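You operate a simulated robot arm through the tools that you are given. There is no shell and no other tool. Be economical: measure what you need, move in short steps, check, and stop when the job is done.

The job below is to be done with a simulated robot arm. You get a single attempt, and the scene is never put back.

## Task
Reseat the crooked piece in the tube grip, then clamp both ends.
Fine: open the lower lever, stand the piece straight on its stop, shut both levers and the guard.

The check looks at the end state, three seconds after you hand in, the way a careful person would. Anything else that was tipped, shoved, dropped, spilled or broken makes it a failure.

## Robot
A 7-joint arm with a two-finger parallel gripper, fixed in place. Base frame: the origin is at the foot of the arm, x ahead of it, y to its left, z up. Lengths are in cm, angles in degrees, forces in N, time in s.
With the tool pointing down near the work surface it reaches from about 24 to 68 cm from the base axis. Its first joint turns from -66.0 to 66.0 degrees. Payload 2.4 kg.
The tool frame sits at the grasp point between the pads (the TCP): z along the fingers, y along the line on which they close. The tips reach 3 cm beyond it. Largest opening 9.4 cm; finger width 2.8, thickness 1; the body of the gripper, 5 by 9.6 cm, starts 5.5 cm behind the TCP.
Orientation is that of the tool frame in the base frame, as a unit quaternion [x, y, z, w]. With the fingers straight down and closing along the base's y, the tool's x points along the base's -x, its y along +y and its z along -z.

## Interface
- The arm moves only by the tool play_rows. Its argument "plan" is a list of rows, each a list of 7 numbers: the shift along the tool's x, y, z in cm, then the turn, a rotation vector about the tool's x, y, z in degrees, then the opening in per cent of the stroke, from 0 (shut) to 100 (fully open). In form: [[x, y, z, rx, ry, rz, gripper], ...]. A call has 1 to 20 rows; each row is the pose to reach, as a shift and turn from the pose commanded when the call began, along the tool's axes at that moment. Rows are played at 5 a second. More than 5 cm and 8.6 degrees between two rows, or a gripper value outside its range, and nothing of the call is played. A pose out of reach is approached as far as the arm can. The call stops where the force on the tool passes 70 N (or 10 N more than at its start, if that is more) or the arm is blocked; 0.2 s more then pass. Each finger travels about 15.3 cm/s and halts on what it meets, pressing with about 41 N; the grip force reading is that of the motor and also rises with nothing between the fingers. The clock runs only during rows and for 0.2 s after the last one: add rows that repeat a pose to give the fingers time. It gives the time, the measured TCP pose, the force on the tool (base axes), the opening and the grip force at its end, in the units of the frame above (readings bear some noise), with the torque about the TCP (base axes, N m) and any sound that the robot's microphone picked up.
- Cameras (640 x 400 px; columns grow to the right, rows downward): "scene" is fixed at [4.8, 48.01, 145.11]; the picture's right is [-0.66, -0.75, 0.00], its down [-0.37, 0.33, -0.87] and it looks along [0.65, -0.57, -0.50] (base axes); focal length 308 px, centre (320, 200). "wrist" rides on the gripper at [7.6, 1.4, -10.2] in the tool frame; the picture's right is [-0.18, 0.98, 0.00], its down [-0.75, -0.14, -0.64] and it looks along [-0.63, -0.12, 0.77] (tool axes); focal length 243 px, centre (320, 200). There is no depth. A picture from a camera that has moved, and an enlarged one, comes with that camera's place and axes in the base frame and with its lens.
- get_image(camera): a new picture of that camera. The clock stands still meanwhile.
- close_up(camera, box): a new picture of the part [left, top, right, bottom] of that camera's present view, enlarged. The clock stands still meanwhile.
- job_done(): hands the job in; it is judged then, once.

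Go step by step. Nothing tells you positions but the pictures and the camera data: compare them with the known pose of the tool, close in by small moves and look again before you grip or let go. The budget is 120 turns and 76 pictures, counting those below and the enlarged ones. Unless the task says otherwise, let go and move clear before handing in.

The tools are called as a command line: name --pt "numbers of a row" for each row, then --argument value for the rest, lists and objects as JSON in quotes. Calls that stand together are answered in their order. play_rows: Moves the arm, as the interface text tells. Its arguments: {"type":"object","properties":{"plan":{"type":"array"}},"required":["plan"]} The other tools are called the same way: get_image (camera) takes a picture; close_up (camera, box) takes an enlarged picture of a part of a camera's view; job_done () hands the job in.

At the start:

```text
time: 0.0
ee_pos: [40.98, 4.51, 130.96]
ee_rot: [-0.001, 1.0, 0.001, 0.0]
contact_force: [0.1, 0.9, -0.1]
ft_torque: [-0.01, -0.01, -0.02]
grip_width: 9.4
gripper_force: 0.0
```

scene: 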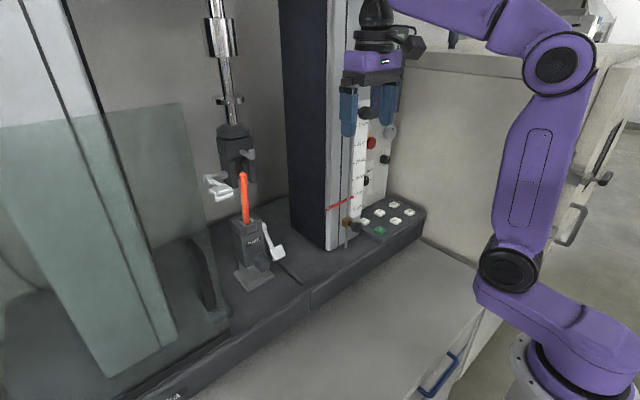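
wrist: 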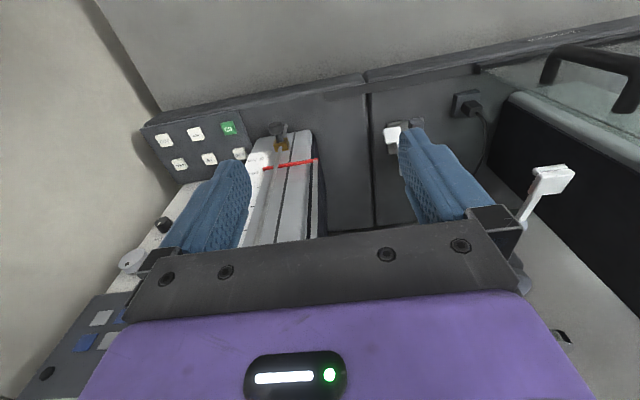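

I see a tensile tester: an orange piece leaning in the lower grip, white levers on the upper and lower grips, and a clear guard at the left. I'll look closer first.

close_up --camera "scene" --box '[190, 100, 310, 300]'

close_up --camera "scene" --box '[0, 0, 320, 400]'

close_up --camera "scene" --box '[190, 130, 290, 210]'

```text
2.00 times, centred on (250, 200) of scene
camera zoom: at [4.8, 48.01, 145.11], right [-0.66, -0.75, 0.0], down [-0.37, 0.33, -0.87], along [0.65, -0.57, -0.5], focal length 616 px, centre (460, 200)
```

zoom: 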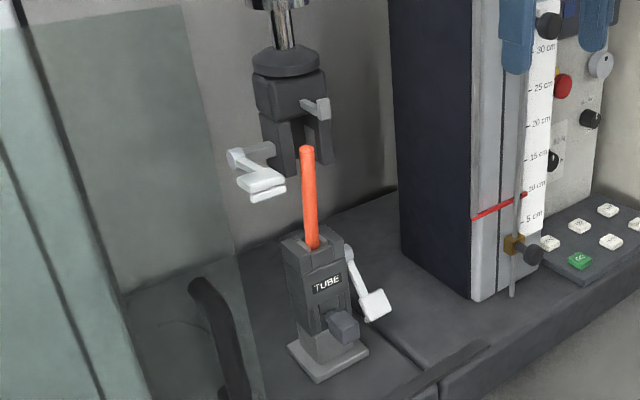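

```text
1.00 times, centred on (160, 200) of scene (not enlarged: the box is as wide or as high as the picture)
camera zoom: at [4.8, 48.01, 145.11], right [-0.66, -0.75, 0.0], down [-0.37, 0.33, -0.87], along [0.65, -0.57, -0.5], focal length 308 px, centre (480, 200)
```

zoom: 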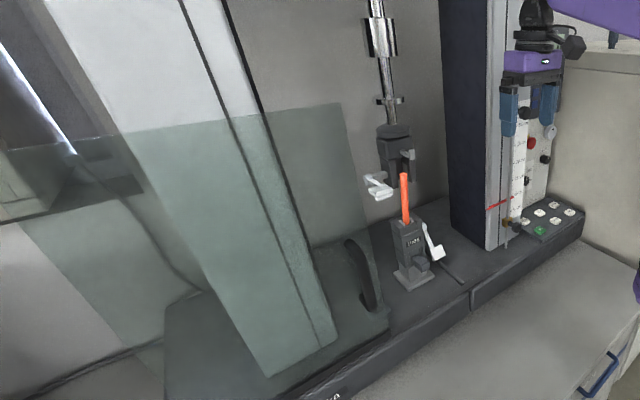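

```text
5.00 times, centred on (240, 170) of scene
camera zoom: at [4.8, 48.01, 145.11], right [-0.66, -0.75, 0.0], down [-0.37, 0.33, -0.87], along [0.65, -0.57, -0.5], focal length 1540 px, centre (720, 350)
```

zoom: 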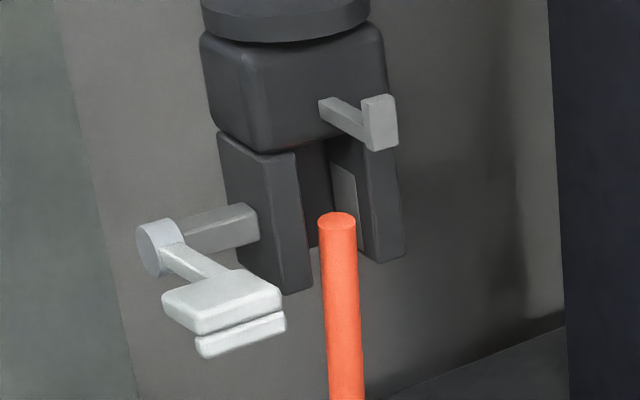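

The deck is near z≈87 and the lower grip near (61,22), by triangulation. I'll shift left and slightly back to see it with the wrist camera.

play_rows --pt "1 4 0 0 0 0 100" --pt "2 8 0 0 0 0 100" --pt "3 12 0 0 0 0 100" --pt "4 16 0 0 0 0 100" --pt "5 20 0 0 0 0 100" --pt "5 20 0 0 0 0 100"

get_image --camera "wrist"

get_image --camera "scene"

```text
time: 1.4
ee_pos: [35.84, 24.48, 131.06]
ee_rot: [0.001, 1.0, 0.001, 0.001]
contact_force: [0.5, 0.1, 0.5]
ft_torque: [0.03, 0.01, 0.01]
grip_width: 9.38
gripper_force: 0.0
```

```text
70 pictures are left
camera wrist: at [28.18, 25.94, 141.24], right [0.19, 0.98, 0.0], down [0.75, -0.14, 0.64], along [0.63, -0.12, -0.77], focal length 243 px, centre (320, 200)
```

wrist: 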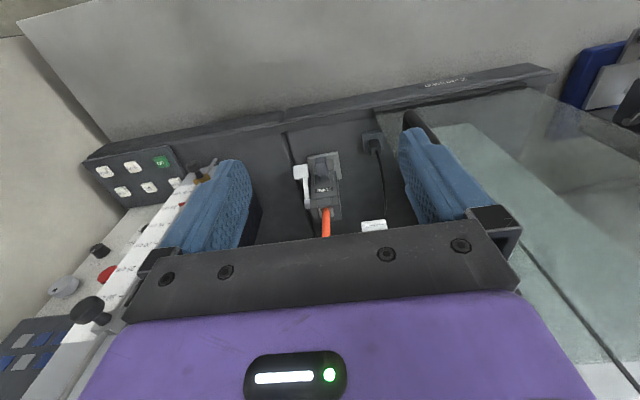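

```text
69 pictures are left
```

scene: 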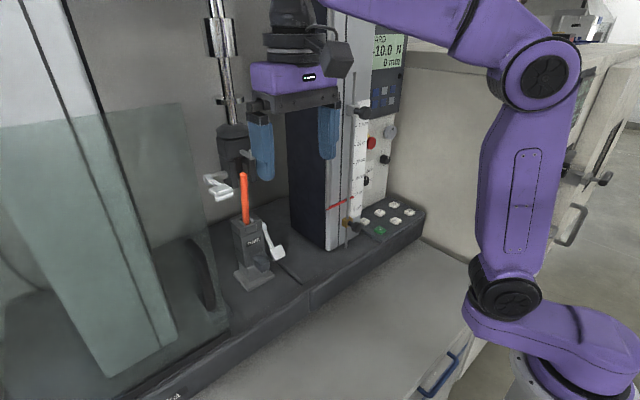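

The lower grip shows well, with its lever at its right side (-y). I'll roll the tool half a turn, so that later with a horizontal tool the camera looks down from above.

play_rows --pt "0 0 0 0 0 8.5 100" --pt "0 0 0 0 0 17 100" --pt "0 0 0 0 0 25.5 100" --pt "0 0 0 0 0 34 100" --pt "0 0 0 0 0 42.5 100" --pt "0 0 0 0 0 51 100" --pt "0 0 0 0 0 59.5 100" --pt "0 0 0 0 0 68 100" --pt "0 0 0 0 0 76.5 100" --pt "0 0 0 0 0 85 100" --pt "0 0 0 0 0 90 100"

get_image --camera "wrist"

```text
time: 3.8
ee_pos: [35.97, 24.5, 131.04]
ee_rot: [0.708, 0.706, 0.001, -0.001]
contact_force: [-0.8, -0.3, -0.4]
ft_torque: [-0.03, 0.0, 0.0]
grip_width: 9.41
gripper_force: 0.0
```

```text
68 pictures are left
camera wrist: at [37.31, 32.03, 141.27], right [0.98, -0.19, 0.0], down [-0.14, -0.75, 0.64], along [-0.12, -0.63, -0.77], focal length 243 px, centre (320, 200)
```

wrist: 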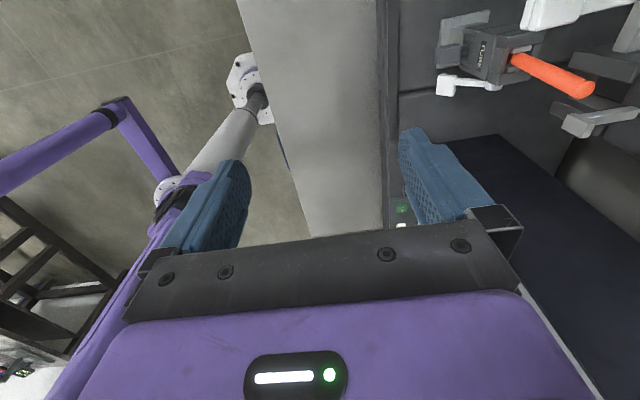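

That worked and gave a useful view of the grip. Continuing the roll another 90°, backing off a bit in x.

play_rows --pt "0 0 0 0 0 8.5 100" --pt "0 0 0 0 0 17 100" --pt "0 0 0 0 0 25.5 100" --pt "0 0 0 0 0 34 100" --pt "0 0 0 0 0 42.5 100" --pt "0 0 0 0 0 51 100" --pt "0 0 0 0 0 59.5 100" --pt "0 0 0 0 0 68 100" --pt "0 0 0 0 0 76.5 100" --pt "0 0 0 0 0 85 100" --pt "0 0 0 0 0 90 100"

```text
time: 6.2
ee_pos: [35.77, 8.76, 129.31]
ee_rot: [1.0, 0.01, 0.001, -0.006]
contact_force: [-0.5, 0.2, -0.1]
ft_torque: [-0.03, 0.03, 0.02]
grip_width: 9.4
gripper_force: 0.0
out of reach, approached as far as the arm can: row 8, 9, 10, 11
```

The roll limit was hit near the end, so I'll unroll 30° so that the tool x points toward azimuth ≈30°, then check.

play_rows --pt "0 0 0 0 0 -8.5 100" --pt "0 0 0 0 0 -17 100" --pt "0 0 0 0 0 -25.5 100" --pt "0 0 0 0 0 -30 100" --pt "0 0 0 0 0 -30 100"

```text
time: 7.4
ee_pos: [35.9, 8.93, 129.43]
ee_rot: [0.966, 0.26, 0.002, 0.0]
contact_force: [0.0, -0.1, -1.2]
ft_torque: [-0.02, -0.02, 0.0]
grip_width: 9.4
gripper_force: 0.1
```

Now tilt the tool toward horizontal, pointing at azimuth ≈30°, while shifting left.

play_rows --pt "0.4 -0.7 0 0 8 0 100" --pt "0.8 -1.4 0 0 16 0 100" --pt "1.2 -2.1 0 0 24 0 100" --pt "1.6 -2.8 0 0 32 0 100" --pt "2 -3.5 0 0 40 0 100" --pt "2.5 -4.2 0 0 48 0 100" --pt "3 -5 0 0 56 0 100" --pt "3.5 -6 0 0 64 0 100" --pt "4 -7 0 0 72 0 100" --pt "4.5 -7.8 0 0 80 0 100" --pt "4.5 -7.8 0 0 80 0 100"

get_image --camera "wrist"

```text
time: 9.8
ee_pos: [35.92, 17.85, 129.54]
ee_rot: [0.74, 0.198, 0.622, -0.166]
contact_force: [0.1, 0.3, 0.1]
ft_torque: [-0.03, 0.0, -0.02]
grip_width: 9.4
gripper_force: 0.1
```

```text
67 pictures are left
camera wrist: at [29.06, 12.12, 138.76], right [0.46, -0.87, -0.18], down [-0.73, -0.26, -0.63], along [0.5, 0.43, -0.75], focal length 243 px, centre (320, 200)
```

wrist: 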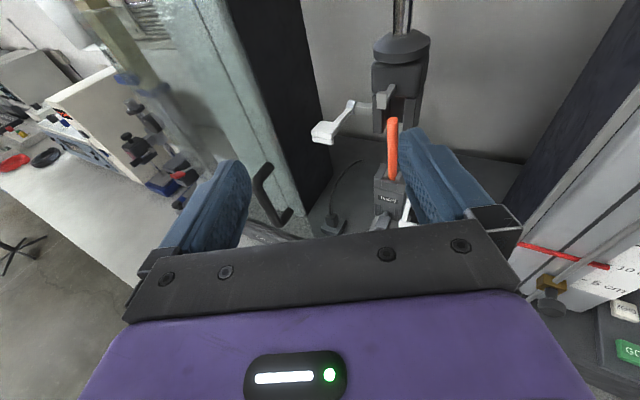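

Good upright view. Enlarging the grips.

close_up --camera "wrist" --box '[290, 20, 450, 120]'

close_up --camera "wrist" --box '[320, 130, 448, 240]'

```text
4.00 times, centred on (370, 70) of wrist
camera zoom: at [29.06, 12.12, 138.76], right [0.46, -0.87, -0.18], down [-0.73, -0.26, -0.63], along [0.5, 0.43, -0.75], focal length 970 px, centre (120, 720)
```

zoom: 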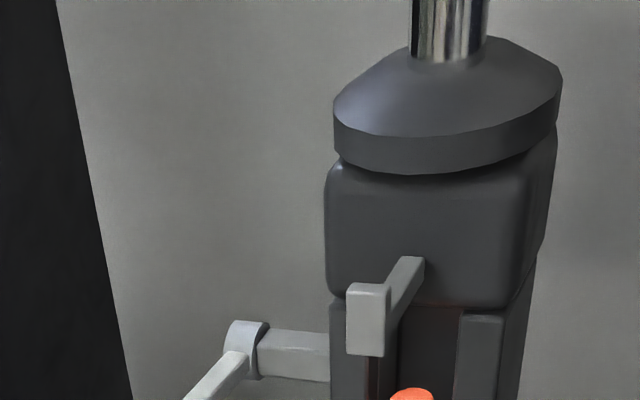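

```text
3.64 times, centred on (384, 185) of wrist
camera zoom: at [29.06, 12.12, 138.76], right [0.46, -0.87, -0.18], down [-0.73, -0.26, -0.63], along [0.5, 0.43, -0.75], focal length 882 px, centre (87, 254)
```

zoom: 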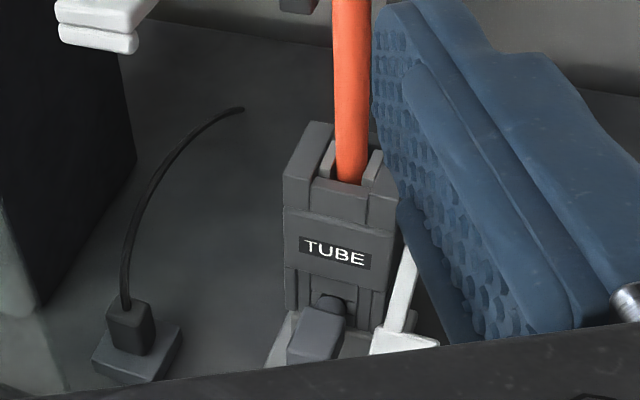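

The levers pivot on the sides: the lower one hangs along the -y side, the upper one sticks forward on the +y side. I'll yaw the tool toward azimuth 10° to see the lower lever unobstructed.

play_rows --pt "0 0 0 -6.5 0 1.15 100" --pt "0 0 0 -13 0 2.3 100" --pt "0 0 0 -19.7 0 3.5 100" --pt "0 0 0 -19.7 0 3.5 100"

get_image --camera "wrist"

```text
time: 10.8
ee_pos: [35.96, 17.81, 129.54]
ee_rot: [0.763, 0.066, 0.64, -0.056]
contact_force: [0.5, 0.6, 0.3]
ft_torque: [-0.02, 0.01, 0.01]
grip_width: 9.43
gripper_force: 0.1
```

```text
64 pictures are left
camera wrist: at [27.59, 14.83, 138.75], right [0.14, -0.97, -0.18], down [-0.78, 0.01, -0.63], along [0.62, 0.23, -0.75], focal length 243 px, centre (320, 200)
```

wrist: 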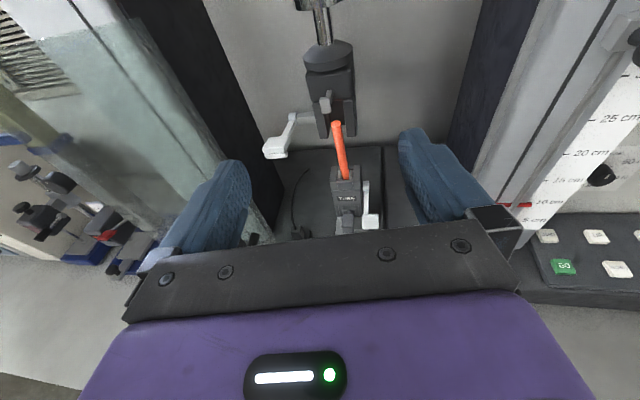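

close_up --camera "wrist" --box '[256, 30, 416, 130]'

close_up --camera "wrist" --box '[280, 150, 408, 240]'

close_up --camera "scene" --box '[210, 200, 306, 300]'

```text
4.00 times, centred on (336, 80) of wrist
camera zoom: at [27.59, 14.83, 138.75], right [0.14, -0.97, -0.18], down [-0.78, 0.01, -0.63], along [0.62, 0.23, -0.75], focal length 970 px, centre (256, 680)
```

zoom: 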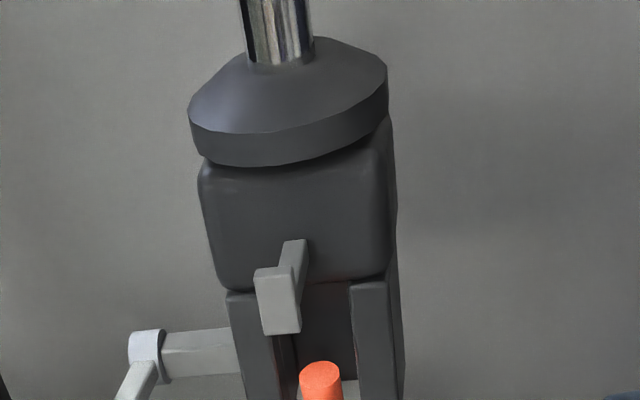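

```text
4.44 times, centred on (344, 195) of wrist
camera zoom: at [27.59, 14.83, 138.75], right [0.14, -0.97, -0.18], down [-0.78, 0.01, -0.63], along [0.62, 0.23, -0.75], focal length 1078 px, centre (213, 222)
```

zoom: 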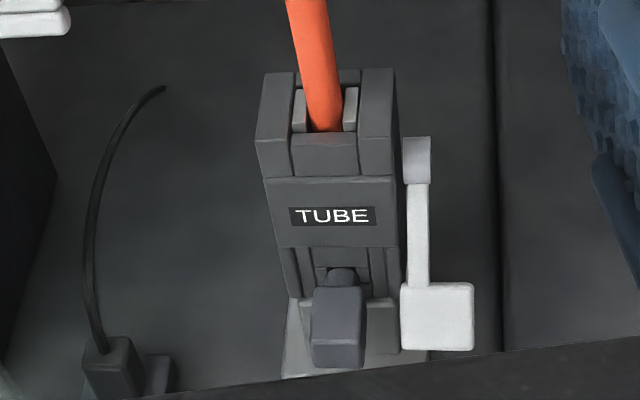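

```text
4.00 times, centred on (258, 250) of scene
camera zoom: at [4.8, 48.01, 145.11], right [-0.66, -0.75, 0.0], down [-0.37, 0.33, -0.87], along [0.65, -0.57, -0.5], focal length 1232 px, centre (568, 0)
```

zoom: 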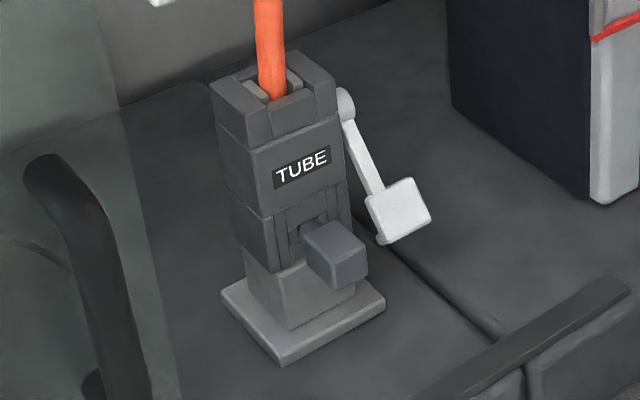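

Triangulated: lower lever hub ≈(61,17,102), paddle ≈(57,16,95); upper hub ≈(61.7,28,118), paddle ≈(54,29,118); the piece runs from (62.4,21,103) to (60.3,20.9,117), leaning toward the arm. I'll shut the fingers and go low in front of the lower lever, to lift it from below.

play_rows --pt "-3.8 0.36 1.6 -1.2 -1.2 0.2 0" --pt "-7.6 0.72 3.3 -2.4 -2.5 0.4 0" --pt "-11.5 1.08 4.9 -3.7 -3.7 0.65 0" --pt "-15.3 1.44 6.6 -4.9 -5 0.87 0" --pt "-19.2 1.8 8.2 -6.1 -6.2 1.1 0" --pt "-23 2.15 9.9 -7.4 -7.5 1.3 0" --pt "-26.9 2.5 11.5 -8.6 -8.7 1.5 0" --pt "-30.7 2.87 13.16 -9.85 -10 1.74 0" --pt "-30.7 2.87 13.16 -9.85 -10 1.74 0"

get_image --camera "wrist"

get_image --camera "scene"

```text
time: 12.8
ee_pos: [46.45, 19.5, 105.08]
ee_rot: [0.821, 0.005, 0.571, 0.012]
contact_force: [-0.4, 0.2, 0.8]
ft_torque: [0.02, -0.01, 0.01]
grip_width: 0.0
gripper_force: 33.3
out of reach, approached as far as the arm can: row 1, 2, 3, 4, 5, 6, 7, 8, 9
```

```text
60 pictures are left
camera wrist: at [39.46, 18.33, 115.8], right [-0.07, -0.99, -0.15], down [-0.86, 0.13, -0.49], along [0.5, 0.09, -0.86], focal length 243 px, centre (320, 200)
```

wrist: 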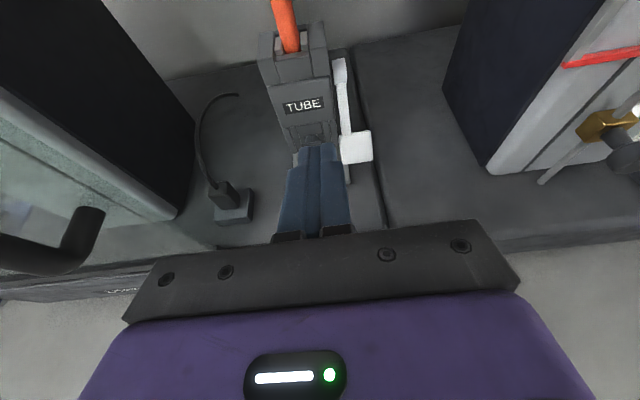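

```text
59 pictures are left
```

scene: 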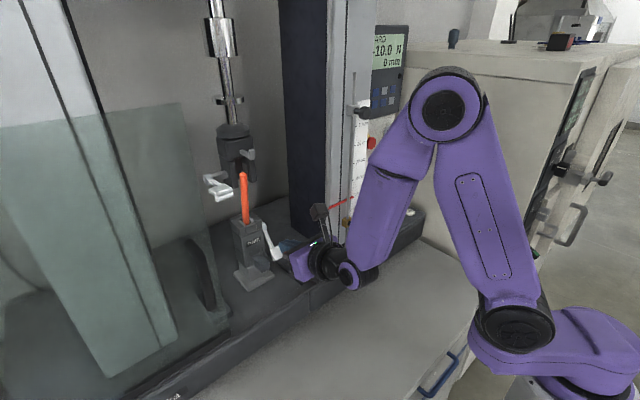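

Level poses aren't reachable that low, so I'll instead come at the lever from its free (-y) side with a steep tool. First I back off and steepen.

play_rows --pt "0.9 1.6 -2 0 -8 0 0" --pt "1.8 3.2 -4 0 -16 0 0" --pt "2.8 4.8 -6 0 -24 0 0" --pt "3.7 6.4 -8 0 -32 0 0" --pt "4.7 8 -10.3 0 -40 0 0" --pt "4.7 8 -10.3 0 -42 0 0"

```text
time: 14.2
ee_pos: [38.6, 11.28, 113.31]
ee_rot: [0.968, 0.013, 0.249, 0.021]
contact_force: [-2.4, 3.9, -0.8]
ft_torque: [-0.21, -0.21, -0.19]
grip_width: 0.0
gripper_force: 32.7
out of reach, approached as far as the arm can: row 3, 4, 5
```

Now yaw to azimuth ≈70°.

play_rows --pt "0 0 0 3.96 0.39 -7.2 0" --pt "0 0 0 7.9 0.78 -14.4 0" --pt "0 0 0 11.9 1.17 -21.6 0" --pt "0 0 0 15.8 1.56 -28.8 0" --pt "0 0 0 19.8 1.94 -36 0" --pt "0 0 0 23.7 2.3 -43.2 0" --pt "0 0 0 27.7 2.7 -50.4 0" --pt "0 0 0 31.7 3.1 -57.6 0" --pt "0 0 0 35.6 3.5 -64.8 0" --pt "0 0 0 35.6 3.5 -64.8 0"

get_image --camera "wrist"

```text
time: 16.4
ee_pos: [15.86, 16.67, 111.37]
ee_rot: [0.769, 0.583, 0.22, -0.145]
contact_force: [1.0, 0.2, 0.2]
ft_torque: [0.02, -0.01, 0.0]
grip_width: 0.02
gripper_force: 33.9
out of reach, approached as far as the arm can: row 3, 4, 5, 6, 7, 8, 9, 10
```

```text
58 pictures are left
camera wrist: at [17.07, 17.67, 124.02], right [0.9, -0.43, -0.06], down [-0.41, -0.89, 0.17], along [-0.13, -0.12, -0.98], focal length 243 px, centre (320, 200)
```

wrist: 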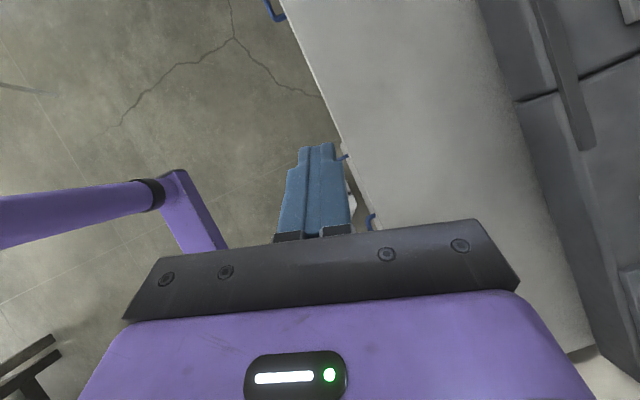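

Orientation is reached, but the position drifted back; moving it forward, in the free space in front of the machine.

play_rows --pt "-0.3 4.5 -0.1 0 0 0 0" --pt "-0.7 9 -0.2 0 0 0 0" --pt "-1 13.5 -0.3 0 0 0 0" --pt "-1.3 18 -0.4 0 0 0 0" --pt "-1.7 22.5 -0.5 0 0 0 0" --pt "-2 27 -0.7 0 0 0 0" --pt "-2.4 31.5 -0.8 0 0 0 0" --pt "-2.7 36 -0.9 0 0 0 0" --pt "-2.7 36 -0.9 0 0 0 0"

get_image --camera "wrist"

```text
time: 18.4
ee_pos: [24.77, 19.13, 102.63]
ee_rot: [0.773, 0.573, 0.242, -0.12]
contact_force: [0.2, 0.5, 0.4]
ft_torque: [-0.04, 0.04, 0.0]
grip_width: 0.01
gripper_force: 33.0
out of reach, approached as far as the arm can: row 1, 2, 3, 4, 5, 6, 7, 8, 9
```

```text
57 pictures are left
camera wrist: at [25.43, 20.27, 115.35], right [0.89, -0.46, 0.0], down [-0.46, -0.88, 0.15], along [-0.07, -0.13, -0.99], focal length 243 px, centre (320, 200)
```

wrist: 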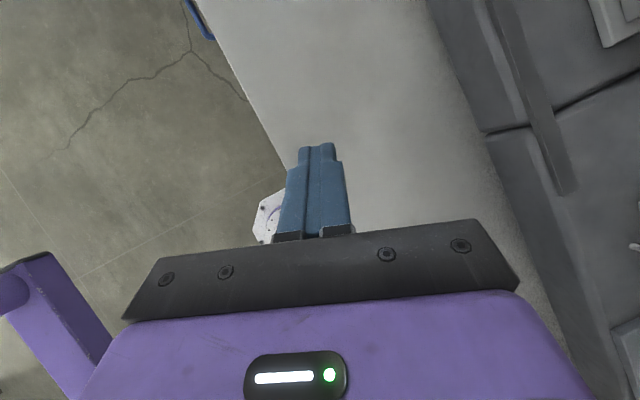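

get_image --camera "scene"

```text
56 pictures are left
```

scene: 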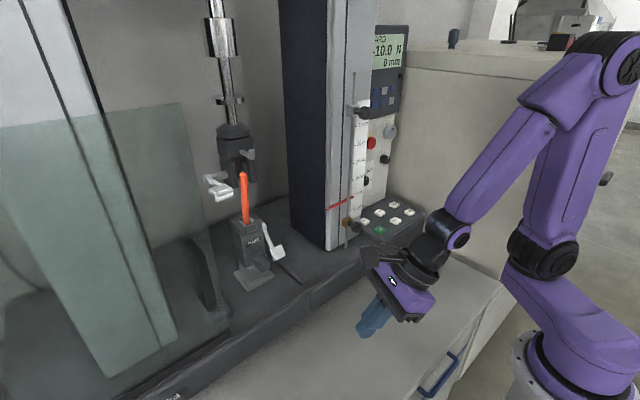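

That wrist branch is cramped. I'll return to the tool-down attitude with the original roll, and approach from there with a tilt.

play_rows --pt "0.6 2.9 -3.1 0 -5 0 0" --pt "1.3 5.8 -6.2 0 -11 0 0" --pt "1.9 8.7 -9.3 0 -16 0 0" --pt "2.5 11.7 -12.4 0 -22 0 0" --pt "3.2 14.6 -15.5 0 -27 0 0" --pt "3.8 17.5 -18.6 0 -32 0 0" --pt "3.8 17.5 -18.6 0 -32 0 0"

```text
time: 20.0
ee_pos: [32.36, 15.43, 119.88]
ee_rot: [0.803, 0.579, 0.06, 0.124]
contact_force: [0.0, -0.4, 0.4]
ft_torque: [-0.03, 0.02, 0.02]
grip_width: 0.01
gripper_force: 32.6
out of reach, approached as far as the arm can: row 1, 2, 3, 4, 5, 6, 7
```

play_rows --pt "0 0 0 0 0 -8 0" --pt "0 0 0 0 0 -16 0" --pt "0 0 0 0 0 -24 0" --pt "0 0 0 0 0 -32 0" --pt "0 0 0 0 0 -40 0" --pt "0 0 0 0 0 -48 0" --pt "0 0 0 0 0 -56 0" --pt "0 0 0 0 0 -64 0" --pt "0 0 0 0 0 -72 0" --pt "0 0 0 0 0 -80 0" --pt "0 0 0 0 0 -88 0" --pt "0 0 0 0 0 -96 0" --pt "0 0 0 0 0 -104 0" --pt "0 0 0 0 0 -110 0" --pt "0 0 0 0 0 -110 0"

```text
time: 23.2
ee_pos: [31.46, 15.7, 119.55]
ee_rot: [-0.014, 0.99, -0.068, 0.12]
contact_force: [-0.5, 0.2, -0.7]
ft_torque: [-0.02, -0.02, 0.0]
grip_width: 0.0
gripper_force: 33.1
```

Back on a comfortable branch. Next: tilt so that the fingers point down and toward +y, and come forward.

play_rows --pt "-2.8 -1.2 2.2 -7.5 2.6 1 0" --pt "-5.6 -2.4 4.5 -15 5.2 2.1 0" --pt "-8.5 -3.5 6.7 -22.5 7.9 3.1 0" --pt "-11.3 -4.7 9 -30 10.5 4.2 0" --pt "-14.1 -5.9 11.2 -37.6 13.1 5.2 0" --pt "-14.1 -5.9 11.2 -37.6 13.1 5.2 0"

get_image --camera "wrist"

```text
time: 24.6
ee_pos: [41.83, 13.01, 108.25]
ee_rot: [-0.032, 0.991, -0.053, 0.119]
contact_force: [-0.2, -0.2, 0.5]
ft_torque: [0.0, 0.0, -0.01]
grip_width: 0.0
gripper_force: 33.1
out of reach, approached as far as the arm can: row 1, 2, 3, 4, 5, 6
```

```text
55 pictures are left
camera wrist: at [31.95, 14.77, 116.22], right [0.13, 0.99, -0.07], down [0.59, -0.02, 0.81], along [0.8, -0.14, -0.58], focal length 243 px, centre (320, 200)
```

wrist: 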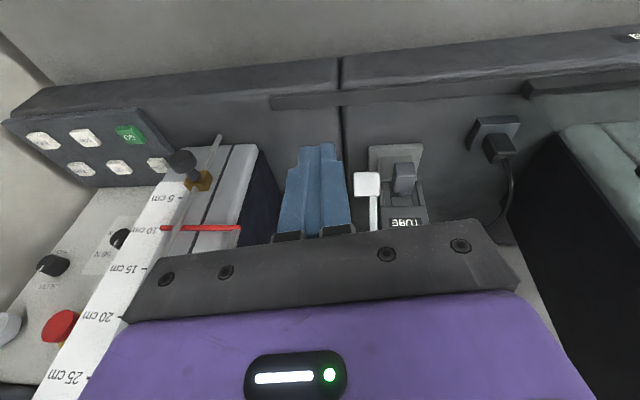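

The tilt didn't take, so some joint sits at its limit. I'll go back to the starting pose to recover a good arm posture.

play_rows --pt "-0.6 -1.8 -3.5 -1 2.3 0.6 0" --pt "-1.3 -3.6 -7.1 -2 4.6 1.2 0" --pt "-1.9 -5.4 -10.6 -3 6.9 1.8 0" --pt "-2.5 -7.2 -14.2 -4 9.1 2.4 0" --pt "-3.2 -9 -17.7 -5 11.4 3 0" --pt "-3.8 -10.9 -21.3 -6.1 13.7 3.7 0" --pt "-3.8 -10.9 -21.3 -6.1 13.7 3.7 0"

get_image --camera "scene"

```text
time: 26.2
ee_pos: [40.81, 5.98, 131.48]
ee_rot: [0.001, 0.992, -0.104, 0.071]
contact_force: [1.4, 0.0, 0.4]
ft_torque: [-0.01, 0.03, -0.04]
grip_width: 0.0
gripper_force: 33.5
out of reach, approached as far as the arm can: row 1, 2, 3, 4, 5, 6, 7
```

```text
54 pictures are left
```

scene: 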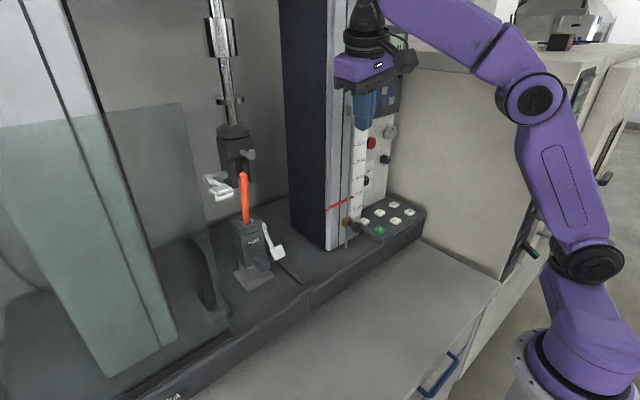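

play_rows --pt "0 0 0 -6 4 0 0" --pt "0 0 0 -12 8 0 0" --pt "0 0 0 -12 8 0 0" --pt "0 0 0 -12 8 0 0" --pt "0 0 0 -12 8 0 0" --pt "0 0 0 -12 8 0 0" --pt "0 0 0 -12 8 0 0" --pt "0 0 0 -12 8 0 0" --pt "0 0 0 -12 8 0 0" --pt "0 0 0 -12 8 0 0"

```text
time: 28.4
ee_pos: [40.85, 6.09, 131.55]
ee_rot: [0.002, 0.992, -0.104, 0.073]
contact_force: [0.3, -0.4, 0.2]
ft_torque: [0.02, -0.03, 0.01]
grip_width: 0.0
gripper_force: 32.6
out of reach, approached as far as the arm can: row 1, 2, 3, 4, 5, 6, 7, 8, 9, 10
```

Stuck on a joint limit; a large sweep to the left at this height should unwind the first joint.

play_rows --pt "0 4 0 0 0 0 0" --pt "0 8 0 0 0 0 0" --pt "0 12 0 0 0 0 0" --pt "0 16 0 0 0 0 0" --pt "0 20 0 0 0 0 0"

```text
time: 29.6
ee_pos: [41.37, 25.7, 127.64]
ee_rot: [0.002, 0.991, -0.107, 0.077]
contact_force: [-0.8, 0.5, 0.2]
ft_torque: [0.0, -0.02, 0.0]
grip_width: 0.0
gripper_force: 32.9
```

play_rows --pt "0 0 0 -6 4 0 0" --pt "0 0 0 -12 8.5 0 0" --pt "0 0 0 -12 8.5 0 0"

get_image --camera "scene"

```text
time: 30.4
ee_pos: [41.22, 25.67, 127.53]
ee_rot: [0.002, 0.992, -0.072, 0.105]
contact_force: [-0.4, 0.7, -0.1]
ft_torque: [-0.01, 0.0, -0.02]
grip_width: 0.0
gripper_force: 32.8
out of reach, approached as far as the arm can: row 1, 2, 3
```

```text
53 pictures are left
```

scene: 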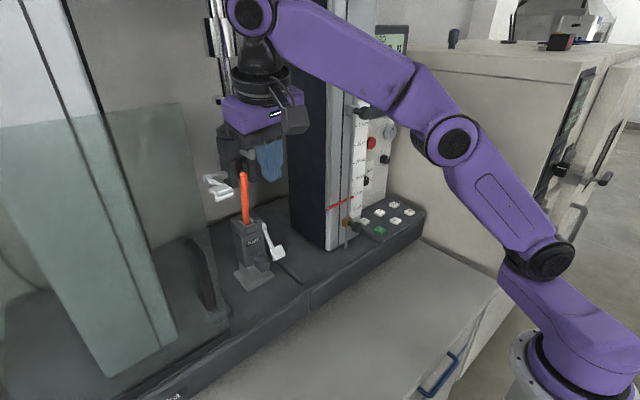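

The first joint seems to have been dragged negative by the earlier roll saturation. Rolling the other way (counter-clockwise) to saturation should drag it back.

play_rows --pt "0 0 0 0 0 -8 0" --pt "0 0 0 0 0 -16 0" --pt "0 0 0 0 0 -24 0" --pt "0 0 0 0 0 -32 0" --pt "0 0 0 0 0 -40 0" --pt "0 0 0 0 0 -48 0" --pt "0 0 0 0 0 -56 0" --pt "0 0 0 0 0 -64 0" --pt "0 0 0 0 0 -72 0" --pt "0 0 0 0 0 -80 0" --pt "0 0 0 0 0 -88 0" --pt "0 0 0 0 0 -96 0" --pt "0 0 0 0 0 -104 0" --pt "0 0 0 0 0 -112 0" --pt "0 0 0 0 0 -120 0"

get_image --camera "scene"

```text
time: 33.6
ee_pos: [10.75, 17.07, 112.44]
ee_rot: [0.839, -0.516, 0.162, -0.065]
contact_force: [2.0, 0.5, 0.3]
ft_torque: [0.0, 0.0, -0.03]
grip_width: 0.0
gripper_force: 32.8
out of reach, approached as far as the arm can: row 6, 7, 8, 9, 10, 11, 12, 13, 14, 15
```

```text
52 pictures are left
```

scene: 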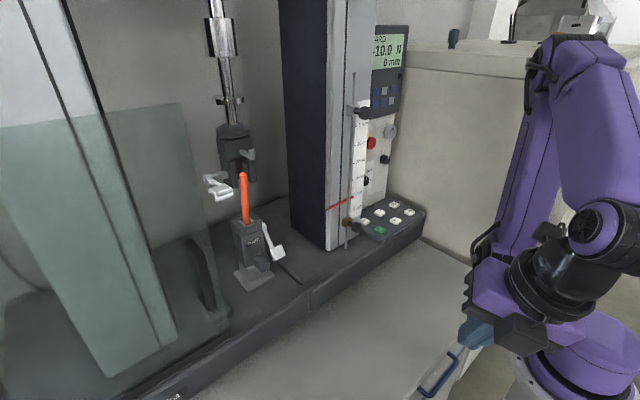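

It folded back instead. Moving out forward again while rolling back.

play_rows --pt "2 -3.3 -0.6 0 0 0 0" --pt "4 -6.5 -1.1 0 0 8 0" --pt "6 -9.8 -1.7 0 0 16 0" --pt "8 -13 -2.2 0 0 24 0" --pt "10 -16.3 -2.8 0 0 32 0" --pt "12 -19.6 -3.3 0 0 40 0" --pt "14 -22.8 -3.9 0 0 48 0" --pt "16.1 -26.1 -4.4 0 0 56 0" --pt "16.1 -26.1 -4.4 0 0 64 0" --pt "16.1 -26.1 -4.4 0 0 72 0" --pt "16.1 -26.1 -4.4 0 0 80 0"

get_image --camera "scene"

```text
time: 36.0
ee_pos: [38.03, 14.85, 126.99]
ee_rot: [-0.308, 0.935, -0.081, 0.155]
contact_force: [-0.3, -0.2, -0.5]
ft_torque: [0.03, 0.01, -0.01]
grip_width: 0.0
gripper_force: 32.9
out of reach, approached as far as the arm can: row 1, 2, 3, 4, 5, 6, 7, 8, 9, 10
```

```text
51 pictures are left
```

scene: 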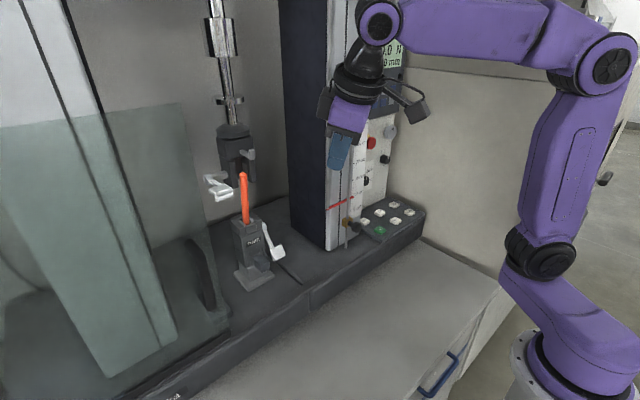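

play_rows --pt "0 0 0 -1.9 3.6 7.2 0" --pt "0 0 0 -3.8 7.3 14.4 0" --pt "0 0 0 -5.7 10.9 21.7 0" --pt "0 0 0 -7.6 14.6 28.9 0" --pt "0 0 0 -9.5 18.2 36.1 0" --pt "0 0 0 -9.5 18.2 36.1 0"

```text
time: 37.4
ee_pos: [37.27, 17.7, 128.44]
ee_rot: [-0.001, 0.992, -0.083, 0.096]
contact_force: [0.3, 0.4, 0.4]
ft_torque: [0.03, -0.02, -0.01]
grip_width: 0.02
gripper_force: 32.5
out of reach, approached as far as the arm can: row 1, 2, 3, 4, 5, 6
```

I'll try the unwinding sweep to the right (staying clear of the cabinet), so the saturated first joint forces the upper-arm roll back.

play_rows --pt "0 -4 0 0 0 0 0" --pt "0 -8 0 0 0 0 0" --pt "0 -12 0 0 0 0 0" --pt "0 -16 0 0 0 0 0" --pt "0 -20 0 0 0 0 0" --pt "1 -24 0 0 0 0 0" --pt "2 -28 0 0 0 0 0" --pt "3 -31 0 0 0 0 0" --pt "3 -31 0 0 0 0 0"

get_image --camera "scene"

```text
time: 39.4
ee_pos: [33.76, -11.68, 133.7]
ee_rot: [-0.003, 0.988, -0.12, 0.101]
contact_force: [0.2, -0.6, 0.0]
ft_torque: [-0.03, 0.01, -0.01]
grip_width: 0.0
gripper_force: 33.2
out of reach, approached as far as the arm can: row 2, 3, 4, 5, 6, 7, 8, 9
```

```text
50 pictures are left
```

scene: 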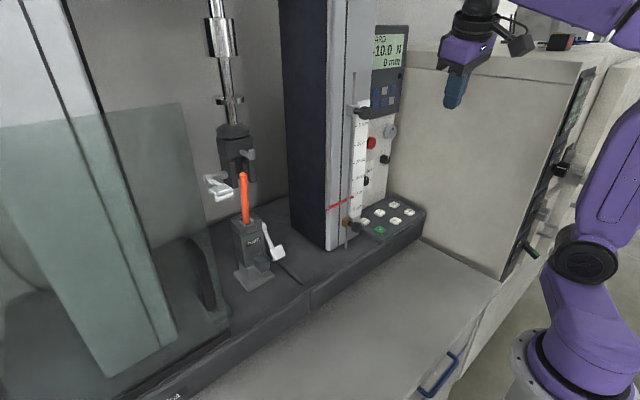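

play_rows --pt "0 4 0 -1.5 1.3 0 0" --pt "0 8 0 -3 2.6 0 0" --pt "0 12 0 -4.5 4 0 0" --pt "0 16 0 -6 5.2 0 0" --pt "0 20 0 -7.5 6.5 0 0" --pt "0 24 0 -9 8 0 0" --pt "0 28 0 -11 9.5 0 0" --pt "0 30 0 -13.6 11.5 0 0" --pt "0 30 0 -13.6 11.5 0 0"

get_image --camera "scene"

```text
time: 41.4
ee_pos: [33.72, 19.96, 128.71]
ee_rot: [-0.004, 0.992, -0.08, 0.099]
contact_force: [-0.6, 0.0, -0.2]
ft_torque: [-0.01, 0.01, -0.03]
grip_width: 0.02
gripper_force: 32.9
out of reach, approached as far as the arm can: row 2, 3, 4, 5, 6, 7, 8, 9
```

```text
49 pictures are left
```

scene: 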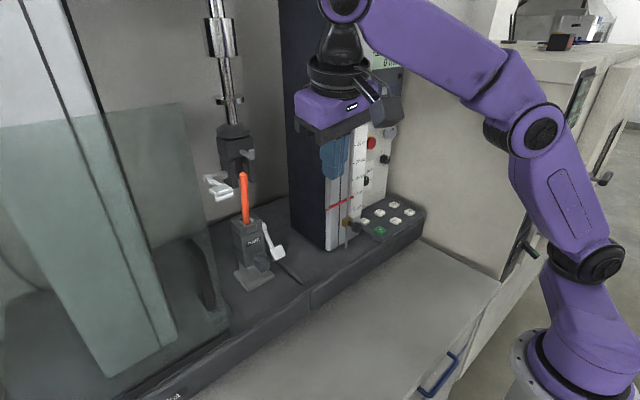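

Next try: swing everything around the base axis to the left, so that the first joint takes it up.

play_rows --pt "2.93 4.42 -1.32 -1.57 -1.27 -7.74 0" --pt "6.47 8.33 -2.68 -3.14 -2.54 -15.5 0" --pt "10.5 11.8 -4.06 -4.7 -3.8 -23.2 0" --pt "15.05 14.5 -5.43 -6.3 -5.1 -31 0" --pt "19.9 16.6 -6.76 -7.9 -6.4 -38.7 0" --pt "19.9 16.6 -6.76 -7.9 -6.4 -38.7 0"

get_image --camera "scene"

```text
refused: row 1 steps farther than a row can; nothing moved
```

```text
48 pictures are left
```

scene: 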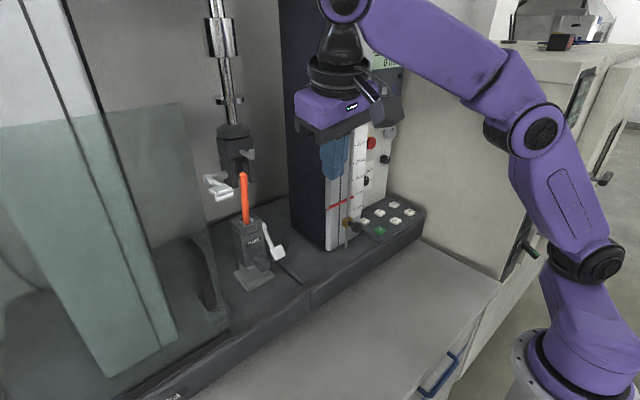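

play_rows --pt "1.4 2.2 -0.66 -0.8 -0.6 -3.9 0" --pt "2.93 4.42 -1.32 -1.57 -1.27 -7.74 0" --pt "4.65 6.4 -2 -2.4 -1.9 -11.6 0" --pt "6.47 8.33 -2.68 -3.14 -2.54 -15.5 0" --pt "8.45 10.1 -3.4 -3.9 -3.2 -19.3 0" --pt "10.5 11.8 -4.06 -4.7 -3.8 -23.2 0" --pt "12.7 13.2 -4.7 -5.5 -4.4 -27 0" --pt "15.05 14.5 -5.43 -6.3 -5.1 -31 0" --pt "17.4 15.6 -6.1 -7.1 -5.7 -34.8 0" --pt "19.9 16.6 -6.76 -7.9 -6.4 -38.7 0" --pt "19.9 16.6 -6.76 -7.9 -6.4 -38.7 0"

get_image --camera "scene"

```text
time: 43.8
ee_pos: [12.79, 36.73, 128.72]
ee_rot: [-0.344, 0.93, -0.039, 0.122]
contact_force: [-0.8, 0.5, -0.4]
ft_torque: [0.01, 0.01, -0.01]
grip_width: 0.0
gripper_force: 33.3
```

```text
47 pictures are left
```

scene: 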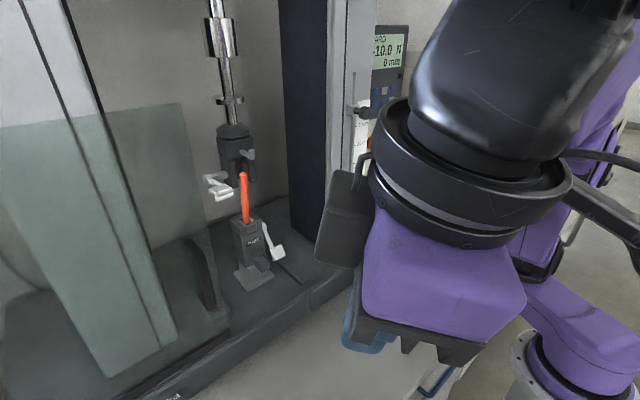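

Reached freely, and the base link has swung back. Testing whether the tool can now be set vertical here.

play_rows --pt "0 0 0 -4.8 5.6 0.1 0" --pt "0 0 0 -9.6 11.2 0.2 0" --pt "0 0 0 -9.6 11.2 0.2 0"

```text
time: 44.6
ee_pos: [12.73, 36.58, 128.69]
ee_rot: [-0.343, 0.931, -0.032, 0.123]
contact_force: [1.1, 0.7, -0.7]
ft_torque: [-0.01, 0.0, -0.03]
grip_width: 0.0
gripper_force: 33.0
out of reach, approached as far as the arm can: row 1, 2, 3
```

Next I extend the arm far out, up and to the left of the upper grip (clear of it), which should force the arm into a straight, untwisted posture.

play_rows --pt "-2.9 -3.1 0.3 -0.9 -0.3 0.7 0" --pt "-5.9 -6.2 0.6 -1.8 -0.6 1.4 0" --pt "-8.8 -9.2 0.8 -2.7 -1 2 0" --pt "-11.8 -12.3 1.1 -3.6 -1.3 2.7 0" --pt "-14.7 -15.4 1.4 -4.5 -1.6 3.4 0" --pt "-17.6 -18.5 1.7 -5.4 -2 4 0" --pt "-20.6 -21.5 1.9 -6.3 -2.3 4.7 0" --pt "-23.5 -24.6 2.2 -7.2 -2.6 5.4 0" --pt "-23.5 -24.6 2.2 -7.2 -2.6 5.4 0"

get_image --camera "scene"

```text
time: 46.6
ee_pos: [41.29, 33.25, 132.78]
ee_rot: [-0.295, 0.939, -0.018, 0.176]
contact_force: [-0.3, -0.2, 0.0]
ft_torque: [0.03, 0.01, -0.01]
grip_width: 0.02
gripper_force: 32.9
out of reach, approached as far as the arm can: row 3, 4, 5, 6, 7, 8, 9
```

```text
46 pictures are left
```

scene: 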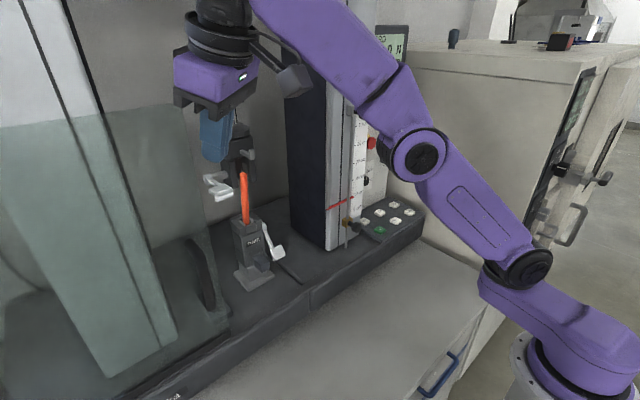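

The base link is back to its original direction (the arm was just fully stretched). Now returning to the original tool-down attitude, lower and closer.

play_rows --pt "2.7 -2.5 1.4 -0.3 3.4 5.7 0" --pt "5.4 -5 2.7 -0.7 6.9 11.5 0" --pt "8.2 -7.5 4.1 -1 10.3 17.2 0" --pt "10.9 -10 5.5 -1.4 13.7 23 0" --pt "13.6 -12.6 6.8 -1.7 17.2 28.7 0" --pt "16.3 -15.1 8.2 -2.1 20.6 34.5 0" --pt "16.3 -15.1 8.2 -2.1 20.6 34.5 0"

get_image --camera "scene"

```text
time: 48.2
ee_pos: [44.95, 16.74, 122.24]
ee_rot: [-0.005, 0.992, -0.093, 0.086]
contact_force: [-0.2, 0.9, -0.3]
ft_torque: [-0.01, 0.01, 0.0]
grip_width: 0.0
gripper_force: 33.0
out of reach, approached as far as the arm can: row 1, 2, 3, 4, 5, 6, 7
```

```text
45 pictures are left
```

scene: 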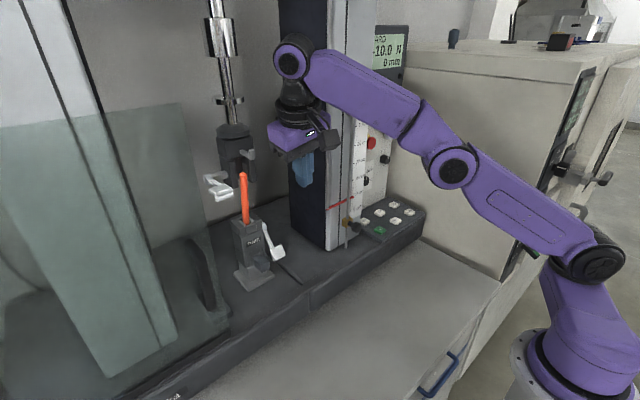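

The elbow got stuck straight, so bending it needs a deliberate path. I'll stretch outward and up at azimuth 45° with the tool pointing out-and-down, then sweep downward so the elbow bends.

play_rows --pt "0.3 2.4 -2.5 -3.8 -4.6 -4.5 0" --pt "0.6 4.7 -5.1 -7.6 -9.3 -9 0" --pt "1 7.1 -7.6 -11.4 -13.9 -13.5 0" --pt "1.3 9.5 -10.2 -15.2 -18.6 -18 0" --pt "1.6 11.9 -12.7 -19 -23.2 -22.6 0" --pt "2 14.2 -15.3 -22.8 -27.9 -27 0" --pt "2.3 16.6 -17.8 -26.6 -32.5 -31.6 0" --pt "2.6 19 -20.4 -30.4 -37.2 -36.1 0" --pt "2.6 19 -20.4 -30.4 -37.2 -36.1 0"

get_image --camera "scene"

```text
time: 50.2
ee_pos: [34.81, 34.15, 140.61]
ee_rot: [-0.351, 0.854, 0.138, 0.358]
contact_force: [-0.5, 1.1, -0.1]
ft_torque: [0.0, -0.01, 0.03]
grip_width: 0.01
gripper_force: 33.3
out of reach, approached as far as the arm can: row 7, 8, 9
```

```text
44 pictures are left
```

scene: 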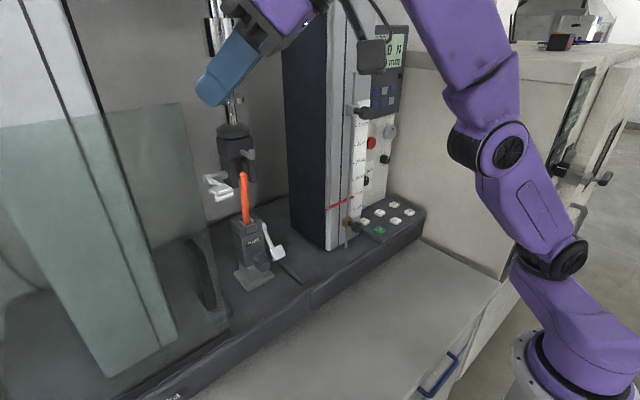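

Orientation reached. Now the downward sweep.

play_rows --pt "2 0 3 0 0 0 0" --pt "4 0.1 6 0 0 0 0" --pt "5.9 0.2 9 0 0 0 0" --pt "7.9 0.3 12 0 0 0 0" --pt "9.9 0.4 15 0 0 0 0" --pt "11.8 0.5 18 0 0 0 0" --pt "13.8 0.5 21 0 0 0 0" --pt "13.8 0.5 21 0 0 0 0"

get_image --camera "scene"

```text
time: 52.0
ee_pos: [38.17, 38.17, 115.92]
ee_rot: [-0.354, 0.853, 0.147, 0.354]
contact_force: [0.3, -0.3, 0.5]
ft_torque: [0.0, 0.01, -0.02]
grip_width: 0.0
gripper_force: 33.3
out of reach, approached as far as the arm can: row 1, 2, 3
```

```text
43 pictures are left
```

scene: 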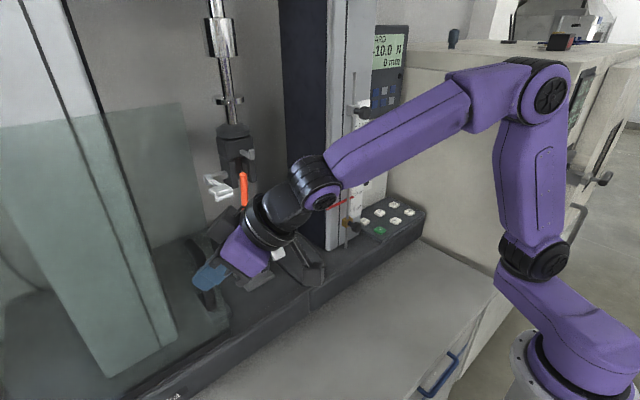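

The posture is healthy now (elbow up). Next: tool-down with a 30° tilt toward +y, in front-right of the lower grip.

play_rows --pt "1.75 -3.4 -1 -1.2 3.7 6.5 0" --pt "3.5 -6.7 -2.1 -2.4 7.5 13 0" --pt "5.2 -10.1 -3.1 -3.6 11.2 19.5 0" --pt "7 -13.4 -4.2 -4.7 15 26 0" --pt "8.7 -16.8 -5.2 -5.9 18.7 32.5 0" --pt "10.5 -20.2 -6.3 -7.1 22.5 39 0" --pt "12.2 -23.5 -7.3 -8.3 26.2 45.6 0" --pt "14 -26.9 -8.4 -9.5 30 52.1 0" --pt "14 -26.9 -8.4 -9.5 30 52.1 0"

get_image --camera "wrist"

```text
time: 54.2
ee_pos: [48.74, 14.01, 117.49]
ee_rot: [0.12, 0.881, 0.458, 0.014]
contact_force: [0.3, 0.1, 0.5]
ft_torque: [0.02, 0.0, -0.02]
grip_width: 0.01
gripper_force: 33.0
out of reach, approached as far as the arm can: row 2, 3, 4, 5, 6, 7
stopped in row 9: the arm was blocked; the commanded pose is now the measured one
```

```text
42 pictures are left
camera wrist: at [40.19, 8.26, 125.22], right [0.37, 0.5, 0.78], down [0.62, -0.76, 0.19], along [0.69, 0.41, -0.59], focal length 243 px, centre (320, 200)
```

wrist: 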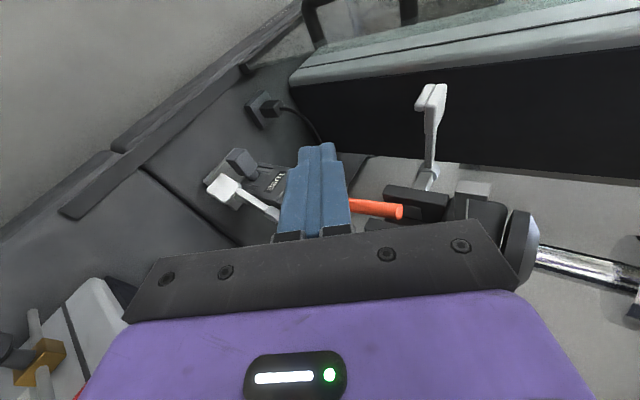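

get_image --camera "scene"

```text
41 pictures are left
```

scene: 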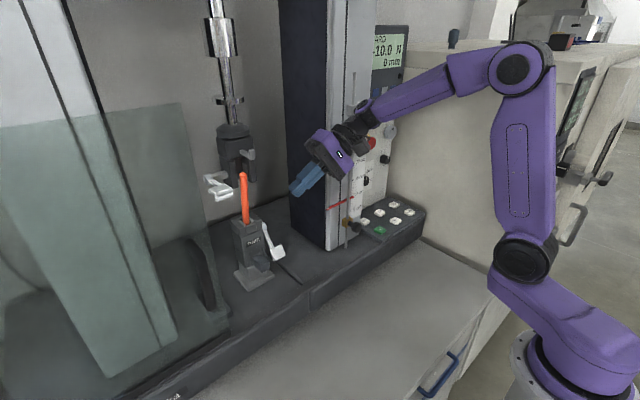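

The tool points toward +y. I'll steepen it to about -65° and lower it, staying away from the column.

play_rows --pt "-0.7 -2.1 0.1 7.5 -0.8 0 0" --pt "-1.5 -4.3 0.2 15 -1.5 0 0" --pt "-2.2 -6.4 0.4 22.5 -2.3 0 0" --pt "-3 -8.6 0.5 29.9 -3.1 0 0" --pt "-3 -8.6 0.5 29.9 -3.1 0 0"

get_image --camera "wrist"

```text
time: 55.4
ee_pos: [49.83, 9.01, 110.0]
ee_rot: [0.132, 0.968, 0.212, 0.006]
contact_force: [-0.1, 1.0, -0.3]
ft_torque: [-0.05, -0.01, 0.0]
grip_width: 0.01
gripper_force: 32.7
```

```text
40 pictures are left
camera wrist: at [42.23, 7.95, 120.25], right [0.42, 0.81, 0.4], down [0.65, -0.58, 0.49], along [0.63, 0.05, -0.77], focal length 243 px, centre (320, 200)
```

wrist: 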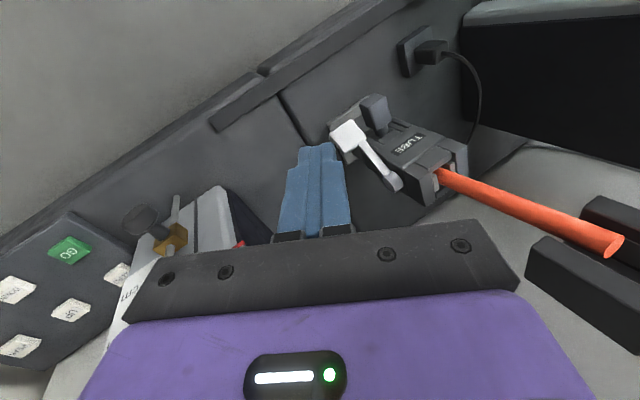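

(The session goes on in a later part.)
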